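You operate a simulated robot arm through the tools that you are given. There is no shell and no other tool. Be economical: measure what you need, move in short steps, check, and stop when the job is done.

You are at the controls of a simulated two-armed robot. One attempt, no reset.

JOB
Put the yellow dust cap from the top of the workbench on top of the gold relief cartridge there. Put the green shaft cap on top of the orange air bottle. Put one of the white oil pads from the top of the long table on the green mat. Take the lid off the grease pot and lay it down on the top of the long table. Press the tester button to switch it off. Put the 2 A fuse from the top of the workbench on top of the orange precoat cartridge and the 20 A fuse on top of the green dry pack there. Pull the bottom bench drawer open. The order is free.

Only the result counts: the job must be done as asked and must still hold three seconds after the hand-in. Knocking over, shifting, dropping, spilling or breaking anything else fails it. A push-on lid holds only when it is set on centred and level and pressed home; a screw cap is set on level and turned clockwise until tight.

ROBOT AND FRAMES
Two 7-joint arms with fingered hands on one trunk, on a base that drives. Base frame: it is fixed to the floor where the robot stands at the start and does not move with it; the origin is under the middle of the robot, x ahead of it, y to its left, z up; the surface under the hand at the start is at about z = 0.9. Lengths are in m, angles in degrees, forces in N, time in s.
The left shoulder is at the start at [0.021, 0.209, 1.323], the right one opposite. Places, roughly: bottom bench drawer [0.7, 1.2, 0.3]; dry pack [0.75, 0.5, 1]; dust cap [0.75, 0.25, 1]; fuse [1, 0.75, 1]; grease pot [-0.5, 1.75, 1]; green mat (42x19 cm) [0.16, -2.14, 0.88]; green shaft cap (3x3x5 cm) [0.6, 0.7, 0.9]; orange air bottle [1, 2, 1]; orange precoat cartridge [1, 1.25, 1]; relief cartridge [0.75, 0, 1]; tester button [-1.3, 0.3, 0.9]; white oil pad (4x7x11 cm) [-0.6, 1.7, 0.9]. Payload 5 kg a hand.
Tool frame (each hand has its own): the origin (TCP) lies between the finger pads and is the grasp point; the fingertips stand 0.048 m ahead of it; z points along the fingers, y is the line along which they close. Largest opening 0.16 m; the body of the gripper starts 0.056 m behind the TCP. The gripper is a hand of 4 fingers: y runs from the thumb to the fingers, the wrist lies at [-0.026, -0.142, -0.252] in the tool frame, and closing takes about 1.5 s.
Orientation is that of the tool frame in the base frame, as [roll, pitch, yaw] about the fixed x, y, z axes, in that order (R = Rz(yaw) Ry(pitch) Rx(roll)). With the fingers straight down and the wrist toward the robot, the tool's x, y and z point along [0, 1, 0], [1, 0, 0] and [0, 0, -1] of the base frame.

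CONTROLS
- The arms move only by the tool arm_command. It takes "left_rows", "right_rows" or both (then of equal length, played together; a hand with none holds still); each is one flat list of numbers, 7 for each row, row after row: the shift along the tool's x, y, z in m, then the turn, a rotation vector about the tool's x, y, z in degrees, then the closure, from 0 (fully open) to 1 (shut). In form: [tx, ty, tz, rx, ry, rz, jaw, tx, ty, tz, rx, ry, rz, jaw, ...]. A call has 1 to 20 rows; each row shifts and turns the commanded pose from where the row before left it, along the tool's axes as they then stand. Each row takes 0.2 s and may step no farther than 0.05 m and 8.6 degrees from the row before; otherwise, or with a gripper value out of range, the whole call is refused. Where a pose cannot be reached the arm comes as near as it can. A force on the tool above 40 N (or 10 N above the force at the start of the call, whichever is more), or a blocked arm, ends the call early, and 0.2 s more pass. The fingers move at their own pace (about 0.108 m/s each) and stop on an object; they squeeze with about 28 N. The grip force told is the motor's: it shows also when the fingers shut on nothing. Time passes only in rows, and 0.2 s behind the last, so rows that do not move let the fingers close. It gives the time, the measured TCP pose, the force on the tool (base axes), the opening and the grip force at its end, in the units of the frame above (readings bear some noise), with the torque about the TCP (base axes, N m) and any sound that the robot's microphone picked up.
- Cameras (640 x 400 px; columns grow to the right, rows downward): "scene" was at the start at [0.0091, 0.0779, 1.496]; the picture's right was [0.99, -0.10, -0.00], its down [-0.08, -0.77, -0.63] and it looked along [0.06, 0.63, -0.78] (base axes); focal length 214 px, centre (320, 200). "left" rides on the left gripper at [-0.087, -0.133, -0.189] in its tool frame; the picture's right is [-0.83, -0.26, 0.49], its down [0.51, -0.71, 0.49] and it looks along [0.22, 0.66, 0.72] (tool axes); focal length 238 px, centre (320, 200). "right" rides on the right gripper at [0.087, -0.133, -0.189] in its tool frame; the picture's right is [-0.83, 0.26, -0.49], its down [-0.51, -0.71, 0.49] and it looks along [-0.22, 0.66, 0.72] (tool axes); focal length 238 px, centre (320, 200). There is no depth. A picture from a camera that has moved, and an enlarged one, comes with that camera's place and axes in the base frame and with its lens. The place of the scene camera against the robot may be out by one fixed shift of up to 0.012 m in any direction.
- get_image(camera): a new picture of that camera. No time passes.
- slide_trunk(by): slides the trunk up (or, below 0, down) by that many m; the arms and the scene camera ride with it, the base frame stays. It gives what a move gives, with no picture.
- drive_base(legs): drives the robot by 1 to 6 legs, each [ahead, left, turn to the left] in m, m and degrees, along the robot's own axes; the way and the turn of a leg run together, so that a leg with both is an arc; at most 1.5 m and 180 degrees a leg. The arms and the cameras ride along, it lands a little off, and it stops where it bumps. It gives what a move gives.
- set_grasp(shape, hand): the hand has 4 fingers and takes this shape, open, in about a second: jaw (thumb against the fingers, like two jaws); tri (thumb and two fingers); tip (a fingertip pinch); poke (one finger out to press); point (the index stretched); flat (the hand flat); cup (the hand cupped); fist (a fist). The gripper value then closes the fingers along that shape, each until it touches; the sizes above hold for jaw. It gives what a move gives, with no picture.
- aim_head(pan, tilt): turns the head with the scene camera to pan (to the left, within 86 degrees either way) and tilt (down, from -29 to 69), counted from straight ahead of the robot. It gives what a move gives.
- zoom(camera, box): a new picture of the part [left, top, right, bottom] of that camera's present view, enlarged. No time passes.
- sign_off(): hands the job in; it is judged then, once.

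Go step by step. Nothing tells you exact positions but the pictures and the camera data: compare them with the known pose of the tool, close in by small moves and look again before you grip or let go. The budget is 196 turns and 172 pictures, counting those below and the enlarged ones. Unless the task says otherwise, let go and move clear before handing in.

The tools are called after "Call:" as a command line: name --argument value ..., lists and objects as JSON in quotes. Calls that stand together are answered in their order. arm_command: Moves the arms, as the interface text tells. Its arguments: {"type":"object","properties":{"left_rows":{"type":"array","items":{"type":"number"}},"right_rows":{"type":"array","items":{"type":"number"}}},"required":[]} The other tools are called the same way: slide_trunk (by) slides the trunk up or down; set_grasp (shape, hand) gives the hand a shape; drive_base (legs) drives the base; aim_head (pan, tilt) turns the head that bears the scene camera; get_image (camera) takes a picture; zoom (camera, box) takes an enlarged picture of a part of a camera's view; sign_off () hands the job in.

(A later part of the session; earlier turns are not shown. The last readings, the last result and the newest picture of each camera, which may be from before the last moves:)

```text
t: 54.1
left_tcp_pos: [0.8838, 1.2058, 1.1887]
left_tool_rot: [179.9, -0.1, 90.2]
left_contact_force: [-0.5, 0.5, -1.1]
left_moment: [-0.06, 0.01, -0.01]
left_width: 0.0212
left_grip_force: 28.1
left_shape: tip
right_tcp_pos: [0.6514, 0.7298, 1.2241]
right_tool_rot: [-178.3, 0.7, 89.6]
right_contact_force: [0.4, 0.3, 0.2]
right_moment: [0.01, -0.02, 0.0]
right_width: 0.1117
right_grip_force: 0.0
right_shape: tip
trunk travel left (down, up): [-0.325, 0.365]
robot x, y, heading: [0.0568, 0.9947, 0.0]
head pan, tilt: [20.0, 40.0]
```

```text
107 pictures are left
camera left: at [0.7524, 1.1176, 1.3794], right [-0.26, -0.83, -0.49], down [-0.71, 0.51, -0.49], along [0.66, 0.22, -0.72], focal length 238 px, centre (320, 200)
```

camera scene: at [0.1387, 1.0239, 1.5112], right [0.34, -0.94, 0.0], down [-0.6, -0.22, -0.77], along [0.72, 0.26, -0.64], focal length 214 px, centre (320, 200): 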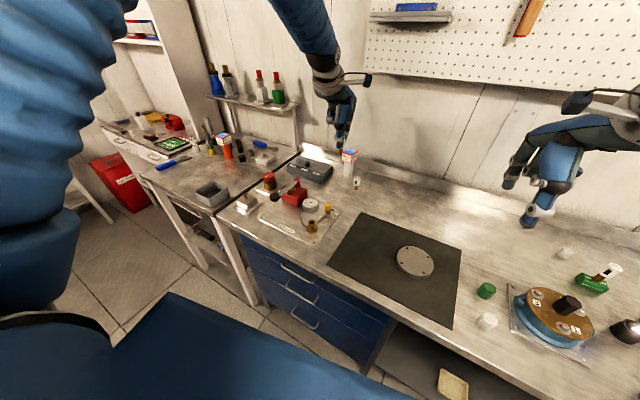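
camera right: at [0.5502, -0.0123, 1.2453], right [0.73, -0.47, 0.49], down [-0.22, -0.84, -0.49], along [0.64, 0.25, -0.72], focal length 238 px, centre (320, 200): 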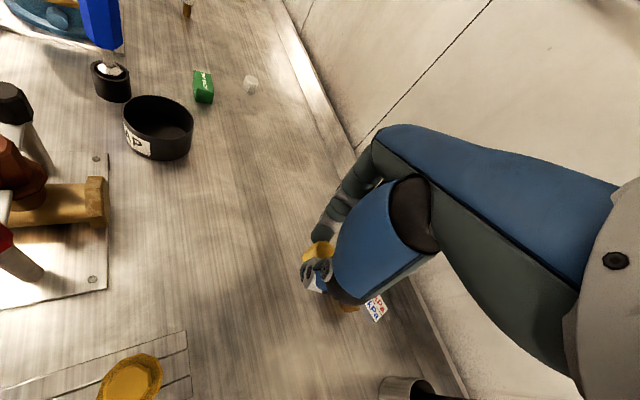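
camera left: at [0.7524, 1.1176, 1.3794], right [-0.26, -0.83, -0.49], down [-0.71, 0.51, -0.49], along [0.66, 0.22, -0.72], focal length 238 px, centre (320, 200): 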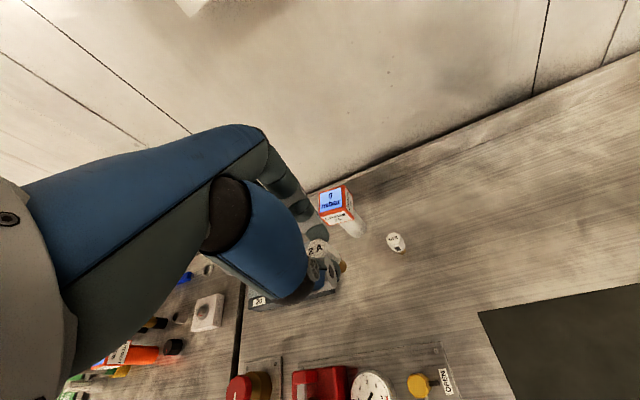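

There appears to be a second boxed cartridge farther left with an orange body. I zoom to tell which is the orange precoat cartridge.

Call:
zoom --camera "scene" --box '[150, 110, 310, 210]'

Call:
zoom --camera "scene" --box '[310, 130, 390, 180]'

Call:
zoom --camera "left" --box '[270, 170, 430, 270]'

```text
4.00 times, centred on (230, 160) of scene
camera zoom: at [0.1387, 1.0239, 1.5112], right [0.34, -0.94, 0.0], down [-0.6, -0.22, -0.77], along [0.72, 0.26, -0.64], focal length 858 px, centre (680, 360)
```

zoom: 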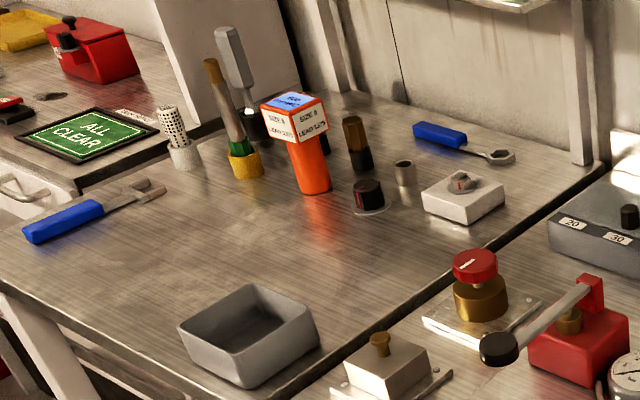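

```text
8.00 times, centred on (350, 155) of scene
camera zoom: at [0.1387, 1.0239, 1.5112], right [0.34, -0.94, 0.0], down [-0.6, -0.22, -0.77], along [0.72, 0.26, -0.64], focal length 1716 px, centre (80, 560)
```

zoom: 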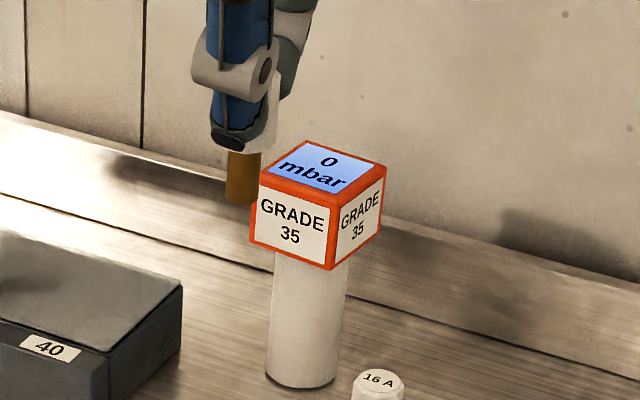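

```text
4.00 times, centred on (350, 220) of left
camera zoom: at [0.7524, 1.1176, 1.3794], right [-0.26, -0.83, -0.49], down [-0.71, 0.51, -0.49], along [0.66, 0.22, -0.72], focal length 953 px, centre (200, 120)
```

zoom: 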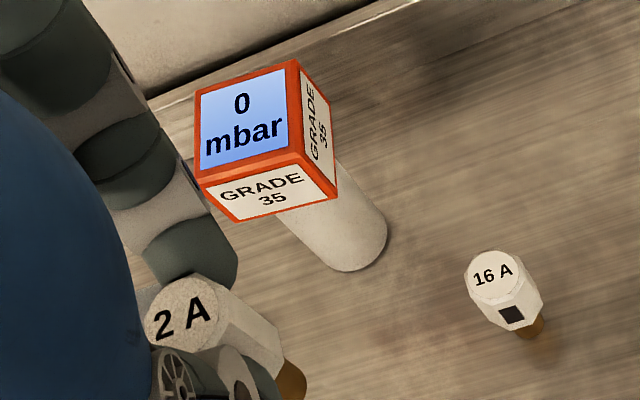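

That other one is the air bottle (SIZE A). The boxed GRADE 35 cartridge here is the precoat one, top ≈(1.044,1.203,1.037). I move forward stepwise, checking reach.

Call:
arm_command --left_rows '[0, 0.03, -0.005, 0, 0, 0, 1, 0, 0.03, 0, 0, 0, 0, 1, 0, 0.03, 0, 0, 0, 0, 1]'

Call:
get_image --camera "left"

Call:
zoom --camera "scene" --box '[260, 70, 420, 170]'

```text
t: 54.9
left_tcp_pos: [0.9743, 1.2032, 1.1927]
left_tool_rot: [180.0, -0.1, 90.1]
left_contact_force: [0.7, -0.1, -1.2]
left_moment: [-0.01, 0.09, -0.03]
left_width: 0.0211
left_grip_force: 28.2
left_shape: tip
right_tcp_pos: [0.6533, 0.7289, 1.2221]
right_tool_rot: [-178.4, 0.7, 89.7]
right_contact_force: [0.9, -1.2, 0.1]
right_moment: [0.02, 0.1, 0.0]
right_width: 0.1117
right_grip_force: 0.0
right_shape: tip
trunk travel left (down, up): [-0.325, 0.365]
robot x, y, heading: [0.0584, 0.9906, 0.1]
head pan, tilt: [20.0, 40.0]
```

```text
103 pictures are left
camera left: at [0.8436, 1.1162, 1.383], right [-0.26, -0.83, -0.49], down [-0.71, 0.51, -0.49], along [0.66, 0.22, -0.72], focal length 238 px, centre (320, 200)
```

left: 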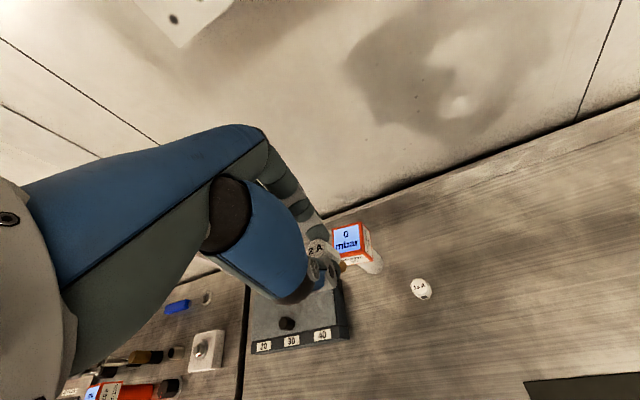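

```text
4.00 times, centred on (340, 120) of scene
camera zoom: at [0.1403, 1.023, 1.511], right [0.34, -0.94, 0.0], down [-0.61, -0.22, -0.77], along [0.72, 0.26, -0.64], focal length 858 px, centre (240, 520)
```

zoom: 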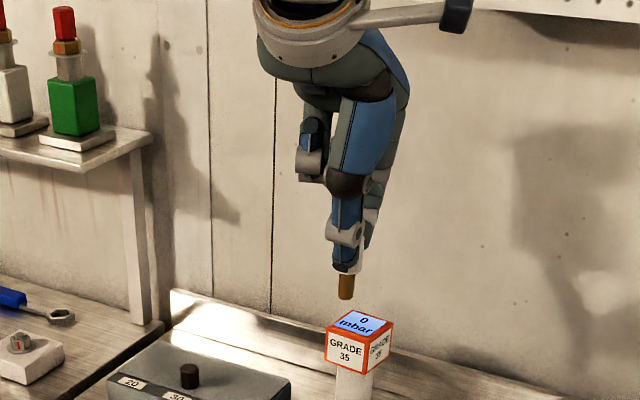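

Call:
arm_command --left_rows '[-0.002, 0.02, 0, 0, 0, 0, 1, 0, 0.02, 0, 0, 0, 0, 1, 0, 0.015, 0, 0, 0, 0, 1, 0, 0.01, 0, 0, 0, 0, 1, 0, 0, 0, 0, 0, 0, 1]'

Call:
zoom --camera "left" --box '[260, 190, 420, 290]'

Call:
zoom --camera "scene" --box '[300, 110, 396, 170]'

```text
t: 56.1
left_tcp_pos: [1.0378, 1.2016, 1.1957]
left_tool_rot: [179.6, 0.0, 90.0]
left_contact_force: [1.0, 0.2, 0.6]
left_moment: [0.01, -0.04, -0.01]
left_width: 0.0213
left_grip_force: 27.4
left_shape: tip
right_tcp_pos: [0.6517, 0.7285, 1.2247]
right_tool_rot: [-178.5, 0.7, 89.7]
right_contact_force: [0.3, -0.3, -0.1]
right_moment: [0.04, -0.05, 0.0]
right_width: 0.1118
right_grip_force: 0.1
right_shape: tip
trunk travel left (down, up): [-0.325, 0.365]
robot x, y, heading: [0.0557, 0.9903, -0.2]
head pan, tilt: [20.0, 40.0]
```

```text
4.00 times, centred on (340, 240) of left
camera zoom: at [0.9066, 1.1148, 1.3856], right [-0.26, -0.83, -0.49], down [-0.71, 0.51, -0.49], along [0.66, 0.22, -0.72], focal length 953 px, centre (240, 40)
```

zoom: 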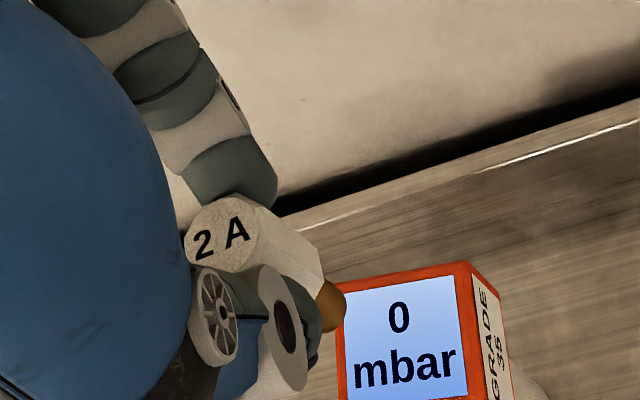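

```text
6.67 times, centred on (348, 140) of scene
camera zoom: at [0.138, 1.0233, 1.5113], right [0.34, -0.94, 0.0], down [-0.6, -0.22, -0.77], along [0.72, 0.26, -0.64], focal length 1430 px, centre (133, 600)
```

zoom: 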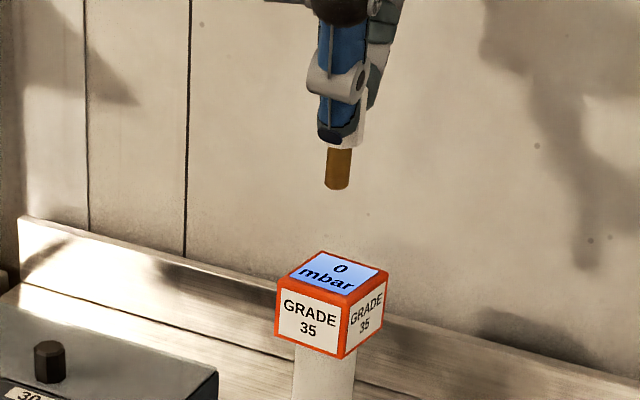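

Reach is fine. I centre over the box and lower most of the way.

Call:
arm_command --left_rows '[-0.002, 0.009, 0.01, 0, 0, 0, 1, 0, 0, 0.02, 0, 0, 0, 1, 0, 0, 0.018, 0, 0, 0, 1, 0, 0, 0, 0, 0, 0, 1]'

Call:
zoom --camera "left" --box '[260, 190, 420, 290]'

Call:
zoom --camera "scene" --box '[300, 110, 396, 170]'

```text
t: 57.1
left_tcp_pos: [1.0484, 1.2005, 1.149]
left_tool_rot: [179.8, -0.1, 90.1]
left_contact_force: [-0.4, 0.2, 0.4]
left_moment: [0.0, -0.03, 0.01]
left_width: 0.0212
left_grip_force: 28.0
left_shape: tip
right_tcp_pos: [0.6518, 0.7292, 1.2239]
right_tool_rot: [-178.5, 0.6, 89.7]
right_contact_force: [0.1, 0.0, 0.1]
right_moment: [-0.01, -0.05, 0.02]
right_width: 0.1117
right_grip_force: 0.1
right_shape: tip
trunk travel left (down, up): [-0.325, 0.365]
robot x, y, heading: [0.054, 0.9937, -0.0]
head pan, tilt: [20.0, 40.0]
```

```text
4.00 times, centred on (340, 240) of left
camera zoom: at [0.9161, 1.1136, 1.3374], right [-0.26, -0.83, -0.49], down [-0.71, 0.51, -0.49], along [0.66, 0.22, -0.72], focal length 953 px, centre (240, 40)
```

zoom: 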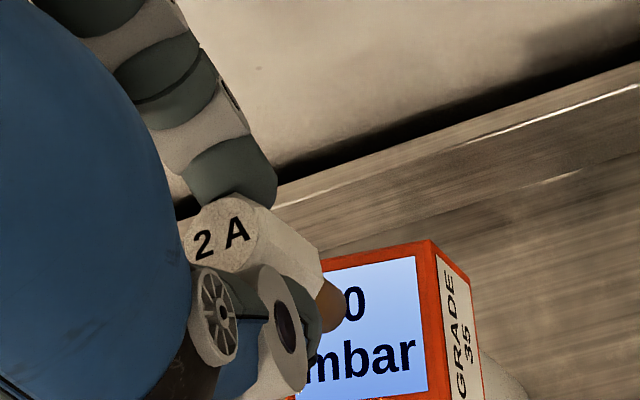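

```text
6.67 times, centred on (348, 140) of scene
camera zoom: at [0.1382, 1.0232, 1.5113], right [0.34, -0.94, 0.0], down [-0.6, -0.22, -0.77], along [0.72, 0.26, -0.64], focal length 1430 px, centre (133, 600)
```

zoom: 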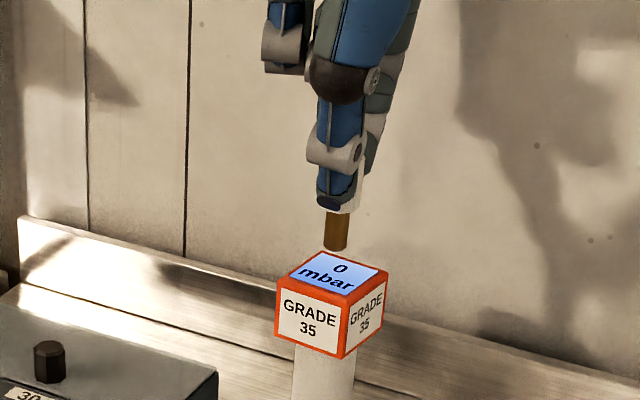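

Aligned. Descend to contact.

Call:
arm_command --left_rows '[-0.001, -0.003, 0.01, 0, 0, 0, 1, 0, 0, 0.004, 0, 0, 0, 1, 0, 0, 0.002, 0, 0, 0, 1]'

Call:
zoom --camera "scene" --box '[300, 110, 396, 170]'

```text
t: 57.9
left_tcp_pos: [1.046, 1.1993, 1.1316]
left_tool_rot: [180.0, -0.2, 90.1]
left_contact_force: [-0.3, -0.5, -0.6]
left_moment: [-0.05, 0.02, 0.01]
left_width: 0.0213
left_grip_force: 28.0
left_shape: tip
right_tcp_pos: [0.6529, 0.7286, 1.2236]
right_tool_rot: [-178.4, 0.7, 89.6]
right_contact_force: [-0.5, 0.9, 0.4]
right_moment: [0.02, 0.0, 0.02]
right_width: 0.1119
right_grip_force: 0.1
right_shape: tip
trunk travel left (down, up): [-0.325, 0.365]
robot x, y, heading: [0.0607, 0.9954, -0.0]
head pan, tilt: [20.0, 40.0]
```

```text
6.67 times, centred on (348, 140) of scene
camera zoom: at [0.1391, 1.0233, 1.5111], right [0.34, -0.94, 0.0], down [-0.6, -0.22, -0.77], along [0.72, 0.26, -0.64], focal length 1430 px, centre (133, 600)
```

zoom: 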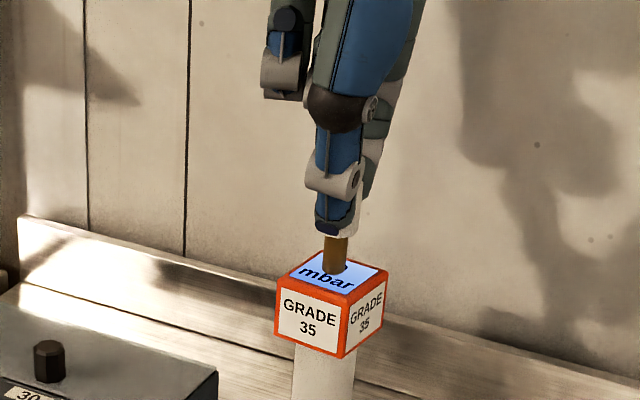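

Call:
arm_command --left_rows '[0, 0, 0.0015, 0, 0, 0, 1, 0, 0, 0.001, 0, 0, 0, 1]'

```text
t: 58.5
left_tcp_pos: [1.0459, 1.2004, 1.1306]
left_tool_rot: [179.8, -0.2, 90.1]
left_contact_force: [-0.1, -0.5, 2.1]
left_moment: [-0.04, -0.01, -0.06]
left_width: 0.0212
left_grip_force: 27.8
left_shape: tip
right_tcp_pos: [0.6524, 0.7283, 1.2239]
right_tool_rot: [-178.4, 0.7, 89.7]
right_contact_force: [0.7, -0.2, -0.2]
right_moment: [-0.01, -0.01, 0.03]
right_width: 0.1117
right_grip_force: 0.1
right_shape: tip
trunk travel left (down, up): [-0.325, 0.365]
robot x, y, heading: [0.0554, 0.9897, 0.1]
head pan, tilt: [20.0, 40.0]
```

Call:
arm_command --left_rows '[0, 0, 0.001, 0, 0, 0, 1]'

```text
t: 58.9
left_tcp_pos: [1.0447, 1.2001, 1.1292]
left_tool_rot: [179.6, 0.0, 90.1]
left_contact_force: [0.8, 1.5, 6.1]
left_moment: [-0.02, -0.05, 0.02]
left_width: 0.0215
left_grip_force: 27.7
left_shape: tip
right_tcp_pos: [0.6515, 0.7286, 1.2241]
right_tool_rot: [-178.4, 0.7, 89.6]
right_contact_force: [0.0, -0.5, 0.7]
right_moment: [0.01, -0.02, -0.03]
right_width: 0.1116
right_grip_force: 0.1
right_shape: tip
trunk travel left (down, up): [-0.325, 0.365]
robot x, y, heading: [0.0564, 0.9956, 0.0]
head pan, tilt: [20.0, 40.0]
```

Contact. Release gently and lift straight up.

Call:
arm_command --left_rows '[0, 0, -0.0006, 0, 0, 0, 1, 0, 0, 0, 0, 0, 0, 0.85, 0, 0, 0, 0, 0, 0, 0.75, 0, 0, 0, 0, 0, 0, 0.65, 0, 0, 0, 0, 0, 0, 0.6, 0, 0, 0, 0, 0, 0, 0.6, 0, 0, -0.02, 0, 0, 0, 0.6, 0, 0, -0.04, 0, 0, 0, 0.6, 0, 0, -0.04, 0, 0, 0, 0.6, 0, -0.04, 0, 0, 0, 0, 0.6, 0, -0.04, 0, 0, 0, 0, 0.6]'

Call:
zoom --camera "scene" --box '[300, 110, 396, 170]'

```text
t: 61.3
left_tcp_pos: [0.964, 1.1995, 1.2309]
left_tool_rot: [179.9, -0.1, 90.1]
left_contact_force: [-0.1, -0.4, 0.3]
left_moment: [0.02, -0.03, 0.02]
left_width: 0.0639
left_grip_force: 0.1
left_shape: tip
right_tcp_pos: [0.6523, 0.7284, 1.2238]
right_tool_rot: [-178.5, 0.7, 89.7]
right_contact_force: [0.0, -0.8, -0.5]
right_moment: [0.02, -0.09, -0.03]
right_width: 0.1121
right_grip_force: 0.1
right_shape: tip
trunk travel left (down, up): [-0.325, 0.365]
robot x, y, heading: [0.0573, 0.9906, -0.1]
head pan, tilt: [20.0, 40.0]
```

```text
6.67 times, centred on (348, 140) of scene
camera zoom: at [0.1372, 1.023, 1.5113], right [0.34, -0.94, 0.0], down [-0.6, -0.22, -0.77], along [0.72, 0.26, -0.64], focal length 1430 px, centre (133, 600)
```

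zoom: 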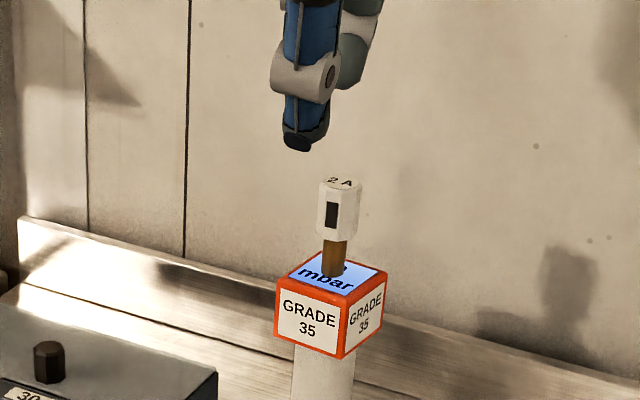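

2 A fuse stands. Next the green shaft cap for the air bottle at ≈(1.01,1.90); there's a shelf near there, so I inspect it.

Call:
zoom --camera "scene" --box '[150, 40, 342, 160]'

Call:
zoom --camera "scene" --box '[380, 230, 636, 390]'

Call:
get_image --camera "right"

```text
3.33 times, centred on (246, 100) of scene
camera zoom: at [0.1372, 1.023, 1.5113], right [0.34, -0.94, 0.0], down [-0.6, -0.22, -0.77], along [0.72, 0.26, -0.64], focal length 715 px, centre (567, 533)
```

zoom: 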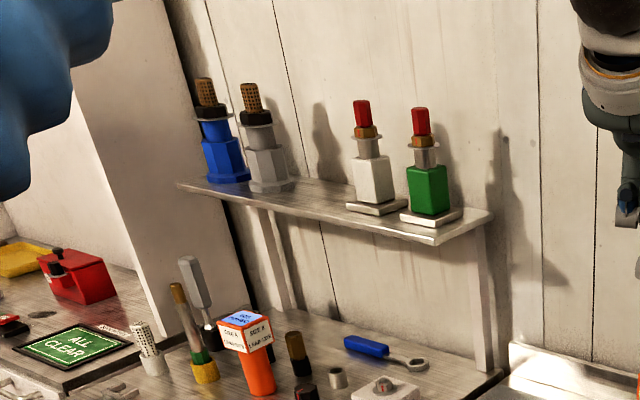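

```text
2.50 times, centred on (508, 310) of scene
camera zoom: at [0.1372, 1.023, 1.5113], right [0.34, -0.94, 0.0], down [-0.6, -0.22, -0.77], along [0.72, 0.26, -0.64], focal length 536 px, centre (-150, -75)
```

zoom: 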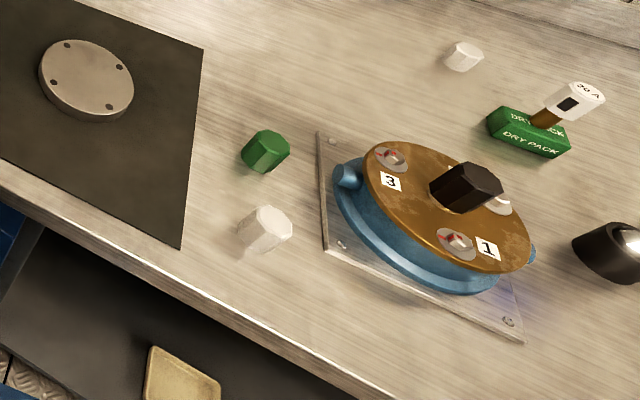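

```text
93 pictures are left
camera right: at [0.524, 0.8181, 1.4153], right [0.27, -0.83, 0.49], down [-0.73, -0.51, -0.47], along [0.64, -0.23, -0.74], focal length 238 px, centre (320, 200)
```

right: 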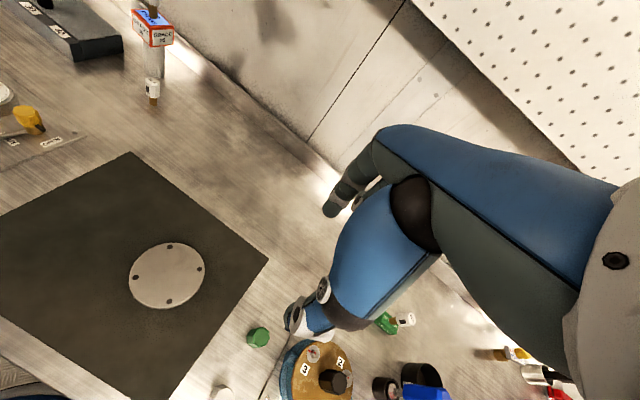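

The shelf front is near x≈1.1. I'll use the left hand: drive right to reach the green cap at ≈(0.583,0.684).

Call:
drive_base --legs '[[0, -0.48, 0]]'

Call:
arm_command --left_rows '[0, -0.045, 0, 0, 0, 0, 0.5, 0, -0.045, 0, 0, 0, 0, 0.5, 0, -0.045, 0, 0, 0, 0, 0.5, 0, -0.045, 0.01, 0, 0, 0, 0.5, 0, -0.045, 0.01, 0, 0, 0, 0.5, 0, -0.045, 0.01, 0, 0, 0, 0.5, 0, -0.045, 0.01, 0, 0, 0, 0.5, 0, -0.045, 0.01, 0, 0, 0, 0.5]'

Call:
aim_head --pan 20 --tilt 55

Call:
get_image --camera "left"

Call:
get_image --camera "scene"

```text
t: 64.8
left_tcp_pos: [0.9638, 0.719, 1.2238]
left_tool_rot: [-179.5, -0.1, 90.5]
left_contact_force: [-0.7, 0.4, -0.1]
left_moment: [-0.07, -0.08, 0.06]
left_width: 0.0638
left_grip_force: 0.1
left_shape: tip
right_tcp_pos: [0.6546, 0.2469, 1.223]
right_tool_rot: [-178.5, 0.7, 89.9]
right_contact_force: [-0.6, -0.2, -0.1]
right_moment: [0.04, -0.04, 0.01]
right_width: 0.1118
right_grip_force: 0.0
right_shape: tip
trunk travel left (down, up): [-0.325, 0.365]
robot x, y, heading: [0.0557, 0.5042, 0.5]
head pan, tilt: [20.0, 40.0]
stopped in leg 1: the force on the tool passed its limit at 40 N (the readings are from after the stop); the commanded pose is now the measured one
```

```text
t: 66.6
left_tcp_pos: [0.6001, 0.7168, 1.1781]
left_tool_rot: [-179.8, -0.1, 90.5]
left_contact_force: [-0.6, -1.3, 1.3]
left_moment: [-0.01, -0.08, 0.0]
left_width: 0.0797
left_grip_force: 0.0
left_shape: tip
right_tcp_pos: [0.6514, 0.2459, 1.2252]
right_tool_rot: [-178.6, 0.7, 90.0]
right_contact_force: [-0.7, -0.1, 1.2]
right_moment: [0.02, -0.08, -0.02]
right_width: 0.1115
right_grip_force: 0.1
right_shape: tip
trunk travel left (down, up): [-0.325, 0.365]
robot x, y, heading: [0.0601, 0.5077, 0.5]
head pan, tilt: [20.0, 40.0]
```

```text
t: 67.3
left_tcp_pos: [0.6033, 0.7163, 1.1765]
left_tool_rot: [-179.5, -0.2, 90.6]
left_contact_force: [-0.7, -0.6, 0.5]
left_moment: [0.0, 0.02, 0.01]
left_width: 0.0795
left_grip_force: 0.1
left_shape: tip
right_tcp_pos: [0.6535, 0.2468, 1.2237]
right_tool_rot: [-178.4, 0.7, 89.9]
right_contact_force: [0.0, -0.4, -0.5]
right_moment: [-0.03, 0.06, 0.03]
right_width: 0.1116
right_grip_force: 0.0
right_shape: tip
trunk travel left (down, up): [-0.325, 0.365]
robot x, y, heading: [0.0566, 0.5092, 0.2]
head pan, tilt: [20.0, 55.0]
```

```text
92 pictures are left
camera left: at [0.4735, 0.629, 1.3669], right [-0.26, -0.83, -0.49], down [-0.72, 0.5, -0.48], along [0.65, 0.23, -0.73], focal length 238 px, centre (320, 200)
```

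left: 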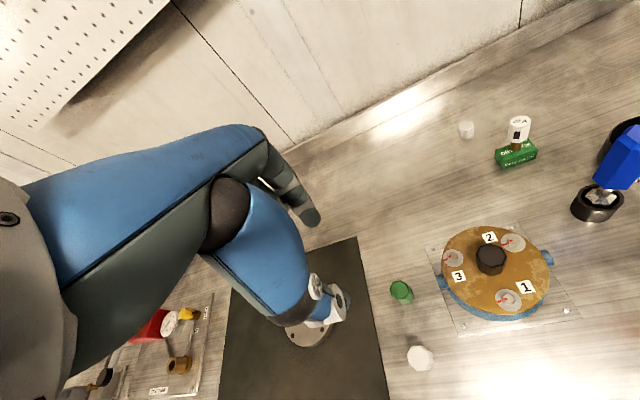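

```text
91 pictures are left
camera scene: at [0.1276, 0.5345, 1.4905], right [0.35, -0.94, 0.0], down [-0.77, -0.28, -0.57], along [0.54, 0.2, -0.82], focal length 214 px, centre (320, 200)
```

scene: 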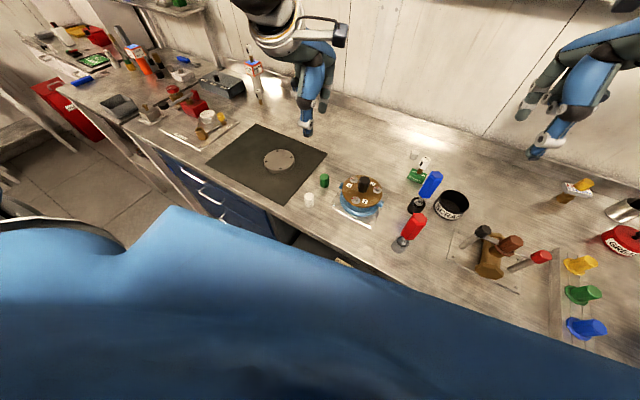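

I check that the precoat fuse is still standing and locate the cap.

Call:
zoom --camera "scene" --box '[200, 30, 328, 110]'

Call:
zoom --camera "left" --box '[300, 220, 460, 320]'

Call:
zoom --camera "scene" --box '[280, 150, 376, 210]'

```text
5.00 times, centred on (264, 70) of scene
camera zoom: at [0.1276, 0.5345, 1.4905], right [0.35, -0.94, 0.0], down [-0.77, -0.28, -0.57], along [0.54, 0.2, -0.82], focal length 1072 px, centre (600, 850)
```

zoom: 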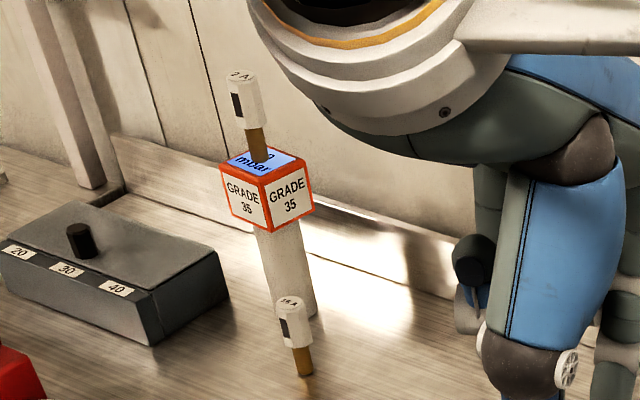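

```text
4.00 times, centred on (380, 270) of left
camera zoom: at [0.4735, 0.629, 1.3669], right [-0.26, -0.83, -0.49], down [-0.72, 0.5, -0.48], along [0.65, 0.23, -0.73], focal length 953 px, centre (80, -80)
```

zoom: 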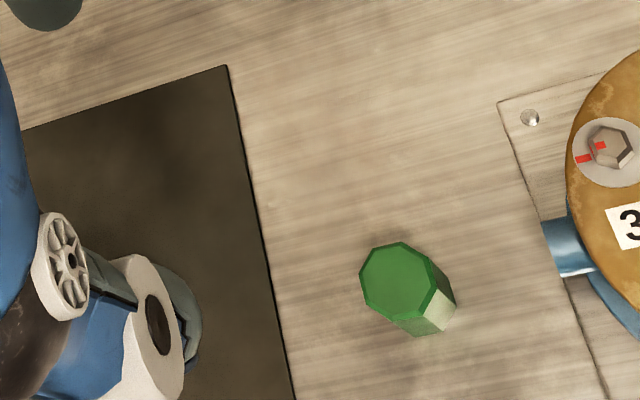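

```text
6.67 times, centred on (328, 180) of scene
camera zoom: at [0.1276, 0.5345, 1.4905], right [0.35, -0.94, 0.0], down [-0.77, -0.28, -0.57], along [0.54, 0.2, -0.82], focal length 1430 px, centre (267, 333)
```

zoom: 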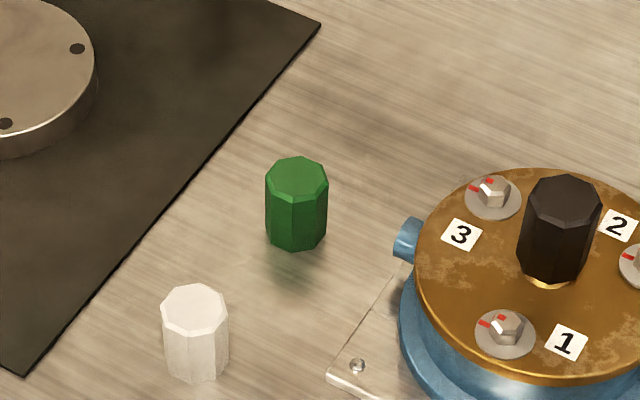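

All good. Green cap at ≈(0.586,0.684), top ≈0.947. I move above it.

Call:
arm_command --left_rows '[-0.016, -0.008, 0.04, 0, 0, 0, 0.5, -0.0165, -0.009, 0.04, 0, 0, 0, 0.5, 0, 0, 0.045, 0, 0, 0, 0.5, 0, 0, 0, 0, 0, 0, 0.5]'

Call:
zoom --camera "left" --box '[240, 180, 480, 330]'

Call:
zoom --camera "scene" --box '[264, 130, 392, 210]'

```text
t: 68.3
left_tcp_pos: [0.5833, 0.6845, 1.0529]
left_tool_rot: [-179.7, -0.2, 90.5]
left_contact_force: [-1.0, -0.7, 0.5]
left_moment: [0.05, -0.05, 0.04]
left_width: 0.0798
left_grip_force: 0.0
left_shape: tip
right_tcp_pos: [0.6528, 0.2473, 1.2245]
right_tool_rot: [-178.5, 0.8, 90.0]
right_contact_force: [-1.5, -0.1, 0.6]
right_moment: [0.04, -0.11, -0.04]
right_width: 0.1119
right_grip_force: 0.2
right_shape: tip
trunk travel left (down, up): [-0.325, 0.365]
robot x, y, heading: [0.0535, 0.5085, 0.6]
head pan, tilt: [20.0, 55.0]
```

```text
2.67 times, centred on (360, 255) of left
camera zoom: at [0.454, 0.5965, 1.2429], right [-0.25, -0.83, -0.49], down [-0.72, 0.5, -0.48], along [0.65, 0.23, -0.73], focal length 636 px, centre (213, 53)
```

zoom: 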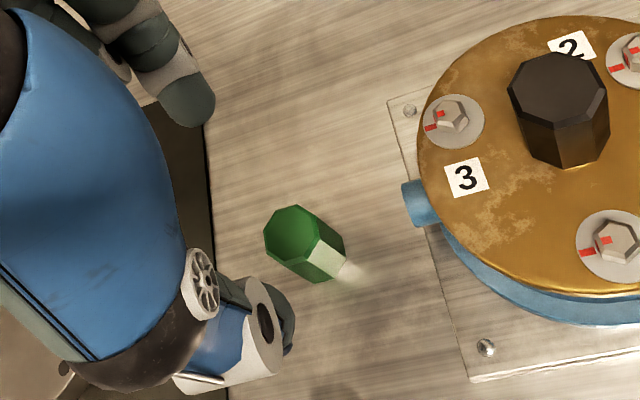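

```text
5.00 times, centred on (328, 170) of scene
camera zoom: at [0.1255, 0.5339, 1.4907], right [0.35, -0.94, 0.0], down [-0.77, -0.28, -0.57], along [0.54, 0.2, -0.82], focal length 1072 px, centre (280, 350)
```

zoom: 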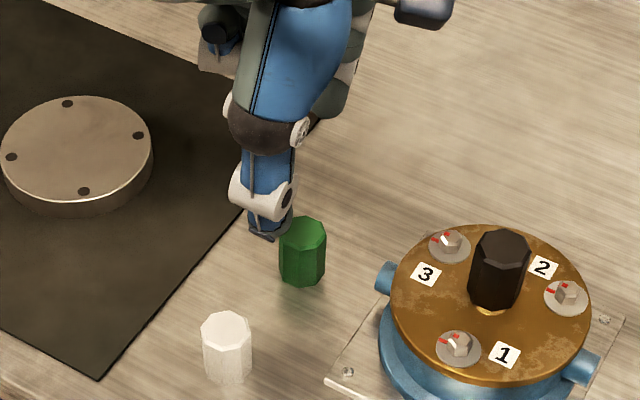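

Centred within 3 mm; correct, lower, and grip.

Call:
arm_command --left_rows '[-0.003, 0.003, 0.04, 0, 0, 0, 0.5, 0, 0, 0.04, 0, 0, 0, 0.5, 0, 0, 0, 0, 0, 0, 0.7, 0, 0, 0, 0, 0, 0, 1, 0, 0, 0, 0, 0, 0, 1, 0, 0, 0, 0, 0, 0, 1, 0, 0, 0, 0, 0, 0, 1]'

Call:
zoom --camera "left" --box '[240, 180, 480, 330]'

```text
t: 70.0
left_tcp_pos: [0.5867, 0.6819, 0.9715]
left_tool_rot: [-179.5, -0.2, 90.5]
left_contact_force: [-0.4, 0.8, -0.4]
left_moment: [-0.02, -0.01, -0.03]
left_width: 0.0248
left_grip_force: 27.5
left_shape: tip
right_tcp_pos: [0.6543, 0.2464, 1.2233]
right_tool_rot: [-178.5, 0.7, 89.9]
right_contact_force: [0.9, 0.2, -0.2]
right_moment: [0.01, 0.01, -0.02]
right_width: 0.1119
right_grip_force: 0.2
right_shape: tip
trunk travel left (down, up): [-0.325, 0.365]
robot x, y, heading: [0.0629, 0.5081, 0.4]
head pan, tilt: [20.0, 55.0]
```

```text
2.67 times, centred on (360, 255) of left
camera zoom: at [0.4578, 0.5943, 1.1624], right [-0.26, -0.83, -0.49], down [-0.72, 0.5, -0.48], along [0.65, 0.23, -0.73], focal length 636 px, centre (213, 53)
```

zoom: 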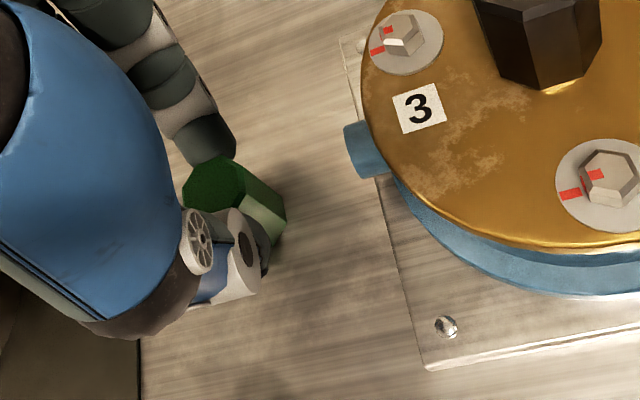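

Held. Lift high and look left/back to check space before driving.

Call:
arm_command --left_rows '[0, 0, -0.045, 0, 0, 0, 1, 0, 0, -0.045, 0, 0, 0, 1, 0, 0, -0.045, 0, 0, 0, 1, 0, 0, -0.045, 0, 0, 0, 1, 0, 0, -0.045, 0, 0, 0, 1, 0, 0.0, -0.035, 0, 0, 0, 1]'

Call:
aim_head --pan 84 --tilt 35

Call:
get_image --camera "scene"

Call:
get_image --camera "left"

```text
t: 71.3
left_tcp_pos: [0.6077, 0.6749, 1.2099]
left_tool_rot: [175.4, 0.4, 87.9]
left_contact_force: [-5.4, 3.6, -5.2]
left_moment: [-0.33, -0.34, 0.09]
left_width: 0.0251
left_grip_force: 28.4
left_shape: tip
left hand out of reach, approached as far as the arm can: row 5, 6
right_tcp_pos: [0.6524, 0.2497, 1.2246]
right_tool_rot: [-178.5, 0.9, 90.0]
right_contact_force: [-1.0, 1.5, 0.3]
right_moment: [-0.17, -0.06, -0.05]
right_width: 0.1118
right_grip_force: 0.1
right_shape: tip
trunk travel left (down, up): [-0.325, 0.365]
robot x, y, heading: [0.059, 0.5069, 0.2]
head pan, tilt: [20.0, 55.0]
```

```text
t: 72.7
left_tcp_pos: [0.6091, 0.6731, 1.2099]
left_tool_rot: [175.4, 0.3, 87.8]
left_contact_force: [0.6, -0.7, 0.1]
left_moment: [0.0, 0.05, -0.02]
left_width: 0.025
left_grip_force: 28.4
left_shape: tip
right_tcp_pos: [0.654, 0.2461, 1.2244]
right_tool_rot: [-178.5, 0.7, 89.9]
right_contact_force: [0.2, 0.3, -0.4]
right_moment: [-0.02, 0.01, 0.01]
right_width: 0.1119
right_grip_force: 0.0
right_shape: tip
trunk travel left (down, up): [-0.325, 0.365]
robot x, y, heading: [0.0577, 0.5066, 0.0]
head pan, tilt: [84.0, 35.0]
```

```text
84 pictures are left
camera scene: at [0.0685, 0.597, 1.5187], right [0.99, -0.1, 0.0], down [-0.06, -0.57, -0.82], along [0.08, 0.81, -0.57], focal length 214 px, centre (320, 200)
```

scene: 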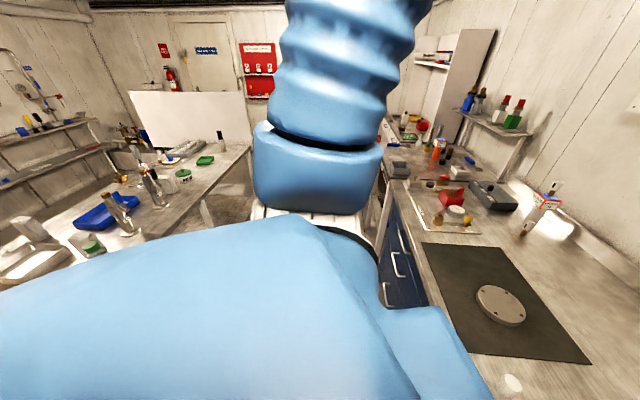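

```text
83 pictures are left
camera left: at [0.4601, 0.5926, 1.3884], right [-0.25, -0.83, -0.5], down [-0.65, 0.53, -0.55], along [0.72, 0.19, -0.67], focal length 238 px, centre (320, 200)
```

left: 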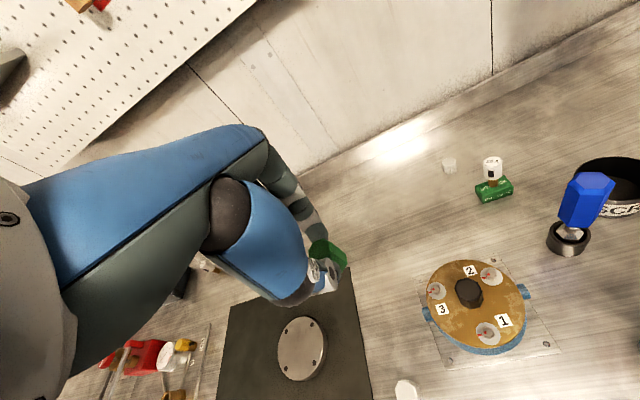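

Space is fine (long-table edge x≈-0.45 near y=1.5). I move the hand a bit forward to level it, then drive left to y≈1.5.

Call:
arm_command --left_rows '[0, 0.045, 0.01, 0, 0, 0, 1, 0, 0.045, 0.01, 0, 0, 0, 1, 0, 0.045, 0, 0, 0, 0, 1, 0, 0.04, 0, 0, 0, 0, 1]'

Call:
drive_base --legs '[[0, 0.5, 0], [0, 0.48, 0]]'

Call:
aim_head --pan 25 --tilt 38

Call:
get_image --camera "scene"

Call:
get_image --camera "left"

```text
t: 73.7
left_tcp_pos: [0.7812, 0.6718, 1.1934]
left_tool_rot: [178.0, 1.0, 89.5]
left_contact_force: [1.1, 0.3, -0.8]
left_moment: [0.0, 0.08, -0.02]
left_width: 0.025
left_grip_force: 27.9
left_shape: tip
right_tcp_pos: [0.6562, 0.2459, 1.2218]
right_tool_rot: [-178.3, 0.6, 89.9]
right_contact_force: [1.3, -0.8, 0.4]
right_moment: [0.02, 0.09, 0.02]
right_width: 0.1117
right_grip_force: 0.1
right_shape: tip
trunk travel left (down, up): [-0.325, 0.365]
robot x, y, heading: [0.0588, 0.5054, 0.5]
head pan, tilt: [84.0, 35.0]
```

```text
t: 79.1
left_tcp_pos: [0.7797, 1.6546, 1.1944]
left_tool_rot: [177.7, 1.1, 89.3]
left_contact_force: [-0.4, -0.1, -0.7]
left_moment: [-0.01, 0.0, 0.0]
left_width: 0.025
left_grip_force: 28.1
left_shape: tip
right_tcp_pos: [0.6513, 1.2276, 1.2246]
right_tool_rot: [-178.5, 0.7, 89.6]
right_contact_force: [0.1, 0.3, 0.0]
right_moment: [-0.08, 0.03, -0.02]
right_width: 0.112
right_grip_force: 0.1
right_shape: tip
trunk travel left (down, up): [-0.325, 0.365]
robot x, y, heading: [0.0588, 1.4943, 0.1]
head pan, tilt: [84.0, 35.0]
```

```text
t: 80.4
left_tcp_pos: [0.7801, 1.654, 1.1932]
left_tool_rot: [177.7, 0.9, 89.3]
left_contact_force: [-0.3, -0.1, -0.9]
left_moment: [0.0, 0.0, -0.01]
left_width: 0.0248
left_grip_force: 28.1
left_shape: tip
right_tcp_pos: [0.6518, 1.2287, 1.2237]
right_tool_rot: [-178.4, 0.8, 89.6]
right_contact_force: [0.3, 0.7, 0.3]
right_moment: [-0.01, -0.01, -0.02]
right_width: 0.1121
right_grip_force: 0.1
right_shape: tip
trunk travel left (down, up): [-0.325, 0.365]
robot x, y, heading: [0.058, 1.4931, 0.2]
head pan, tilt: [25.0, 38.0]
```

```text
82 pictures are left
camera scene: at [0.1372, 1.5306, 1.5142], right [0.42, -0.91, 0.0], down [-0.56, -0.26, -0.79], along [0.71, 0.33, -0.62], focal length 214 px, centre (320, 200)
```

scene: 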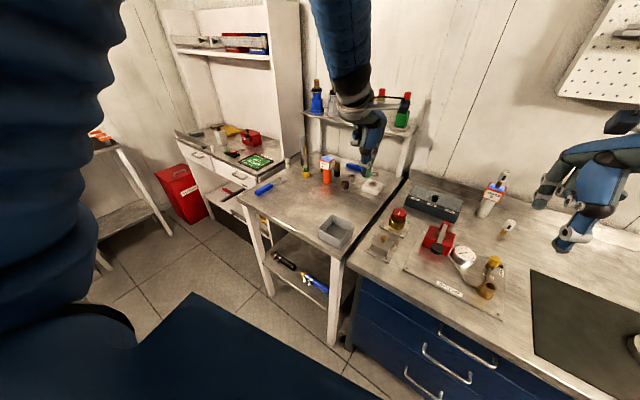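

```text
81 pictures are left
camera left: at [0.6405, 1.5719, 1.3798], right [-0.25, -0.84, -0.48], down [-0.68, 0.51, -0.53], along [0.69, 0.2, -0.7], focal length 238 px, centre (320, 200)
```

left: 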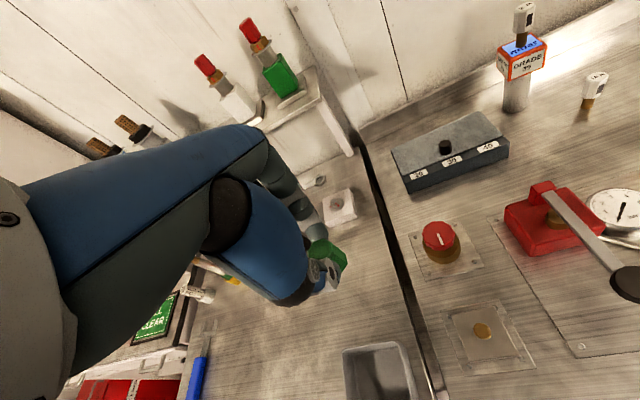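

I zoom at the bottle.

Call:
zoom --camera "scene" --box '[270, 80, 430, 180]'

```text
4.00 times, centred on (350, 130) of scene
camera zoom: at [0.1372, 1.5306, 1.5142], right [0.42, -0.91, 0.0], down [-0.56, -0.26, -0.79], along [0.71, 0.33, -0.62], focal length 858 px, centre (200, 480)
```

zoom: 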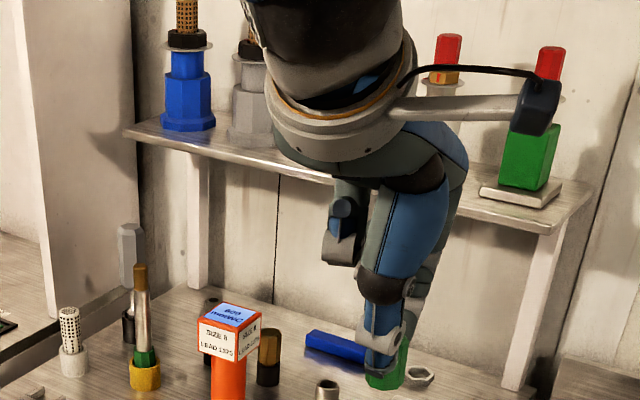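

Bottle top ≈(1.004,1.902,1.033), shelf front edge ≈x 1.065 at z≈1.17. I level the hand and turn it 50° so knuckles stay clear of the shelf, raising slightly.

Call:
arm_command --left_rows '[0, 0, 0, 2.6, 1.1, 0, 1, 0, 0, 0, 0, 0, -8.3, 1, 0, 0, 0, 0, 0, -8.3, 1, 0, 0, 0, 0, 0, -8.3, 1, 0, 0, 0, 0, 0, -8.3, 1, 0, 0, 0, 0, 0, -8.3, 1, 0, 0, 0, 0, 0, -8.3, 1, 0, 0, 0, 0, 0, 0, 1]'

Call:
get_image --camera "scene"

```text
t: 82.2
left_tcp_pos: [0.7795, 1.6546, 1.1941]
left_tool_rot: [-179.9, -0.3, 139.1]
left_contact_force: [1.2, -0.9, -0.6]
left_moment: [0.02, -0.01, 0.01]
left_width: 0.0251
left_grip_force: 28.2
left_shape: tip
right_tcp_pos: [0.6508, 1.2286, 1.2241]
right_tool_rot: [-178.6, 0.7, 89.7]
right_contact_force: [-0.2, 0.0, 0.5]
right_moment: [-0.04, 0.0, 0.02]
right_width: 0.1118
right_grip_force: 0.0
right_shape: tip
trunk travel left (down, up): [-0.325, 0.365]
robot x, y, heading: [0.0534, 1.4935, -0.2]
head pan, tilt: [25.0, 38.0]
```

```text
79 pictures are left
camera scene: at [0.1368, 1.5309, 1.5142], right [0.42, -0.91, 0.0], down [-0.56, -0.26, -0.79], along [0.71, 0.33, -0.62], focal length 214 px, centre (320, 200)
```

scene: 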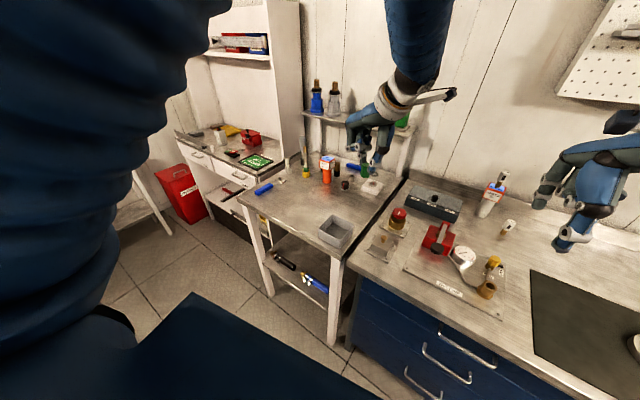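

Rotated and level. I approach the bottle.

Call:
arm_command --left_rows '[0.0106, 0.0427, 0.005, 0, 0, 0, 1, 0.0106, 0.0427, 0.005, 0, 0, 0, 1, 0.0106, 0.0427, 0.005, 0, 0, 0, 1, 0.0106, 0.0427, 0.005, 0, 0, 0, 1, 0.0106, 0.0427, 0.005, 0, 0, 0, 1, 0.0106, 0.0427, 0.005, 0, 0, 0, 1, 0, 0, 0, 0, 0, 0, 1]'

Call:
zoom --camera "scene" --box '[250, 70, 410, 170]'

Call:
get_image --camera "left"

```text
t: 83.8
left_tcp_pos: [0.899, 1.8884, 1.1654]
left_tool_rot: [-180.0, -0.3, 139.2]
left_contact_force: [0.0, -0.8, 0.5]
left_moment: [0.13, -0.03, 0.01]
left_width: 0.0253
left_grip_force: 27.7
left_shape: tip
right_tcp_pos: [0.6514, 1.2275, 1.2243]
right_tool_rot: [-178.5, 0.6, 89.5]
right_contact_force: [-0.6, 0.1, 0.2]
right_moment: [0.12, -0.02, 0.02]
right_width: 0.1117
right_grip_force: 0.1
right_shape: tip
trunk travel left (down, up): [-0.325, 0.365]
robot x, y, heading: [0.0575, 1.494, 0.1]
head pan, tilt: [25.0, 38.0]
```

```text
4.00 times, centred on (330, 120) of scene
camera zoom: at [0.1363, 1.529, 1.5143], right [0.42, -0.91, 0.0], down [-0.56, -0.26, -0.79], along [0.71, 0.33, -0.62], focal length 858 px, centre (280, 520)
```

zoom: 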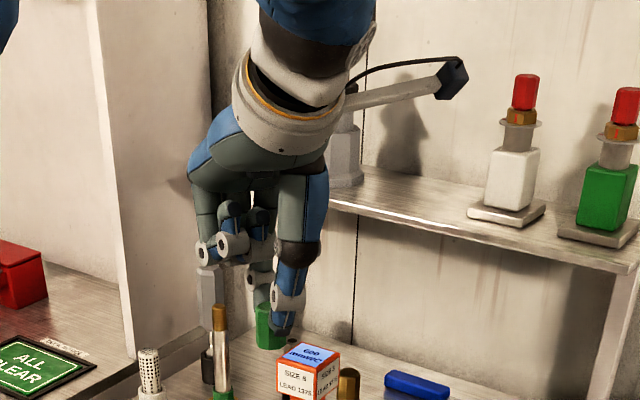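

```text
77 pictures are left
camera left: at [0.8795, 1.7305, 1.3549], right [0.46, -0.74, -0.49], down [-0.85, -0.2, -0.49], along [0.26, 0.64, -0.72], focal length 238 px, centre (320, 200)
```

left: 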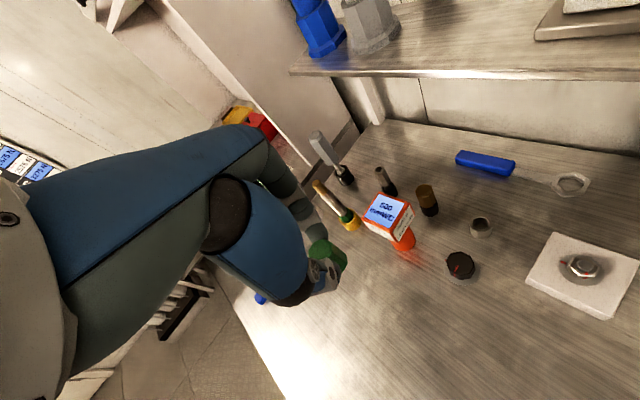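

I move over the bottle.

Call:
arm_command --left_rows '[-0.027, 0.0235, 0, 0, 0, 0, 1, -0.027, 0.0235, 0, 0, 0, 0, 1, -0.0278, 0.0235, 0.02, 0, 0, 0, 1, 0, 0, 0, 0, 0, 0, 1]'

Call:
zoom --camera "scene" --box '[270, 90, 398, 170]'

Call:
zoom --camera "left" --box '[260, 200, 420, 300]'

```text
t: 84.8
left_tcp_pos: [1.005, 1.8891, 1.1469]
left_tool_rot: [180.0, -0.2, 139.1]
left_contact_force: [-1.0, 0.0, 0.7]
left_moment: [0.02, -0.05, 0.02]
left_width: 0.0249
left_grip_force: 28.2
left_shape: tip
right_tcp_pos: [0.6503, 1.228, 1.2254]
right_tool_rot: [-178.5, 0.6, 89.6]
right_contact_force: [-1.4, -0.4, 0.3]
right_moment: [0.06, -0.13, -0.02]
right_width: 0.1117
right_grip_force: 0.1
right_shape: tip
trunk travel left (down, up): [-0.325, 0.365]
robot x, y, heading: [0.0577, 1.4913, 0.2]
head pan, tilt: [25.0, 38.0]
```

```text
5.00 times, centred on (334, 130) of scene
camera zoom: at [0.1351, 1.5301, 1.5144], right [0.42, -0.91, 0.0], down [-0.56, -0.26, -0.79], along [0.71, 0.33, -0.61], focal length 1072 px, centre (250, 550)
```

zoom: 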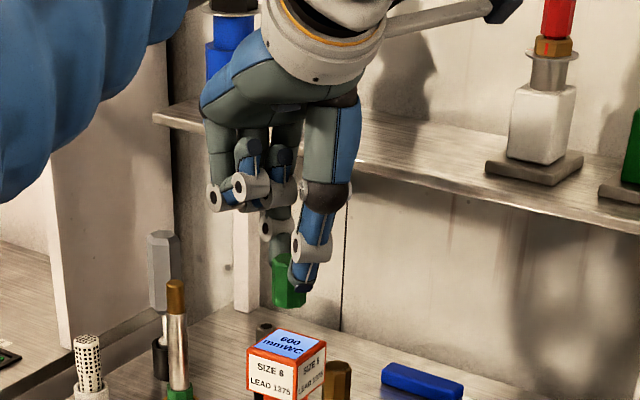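

```text
4.00 times, centred on (340, 250) of left
camera zoom: at [0.9866, 1.7315, 1.3356], right [0.46, -0.74, -0.49], down [-0.85, -0.2, -0.49], along [0.26, 0.64, -0.72], focal length 953 px, centre (240, 0)
```

zoom: 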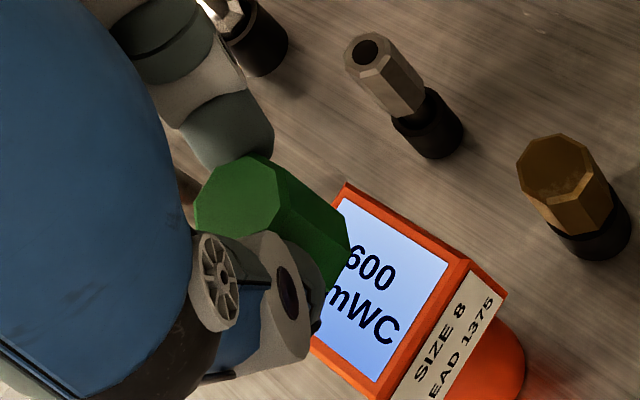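

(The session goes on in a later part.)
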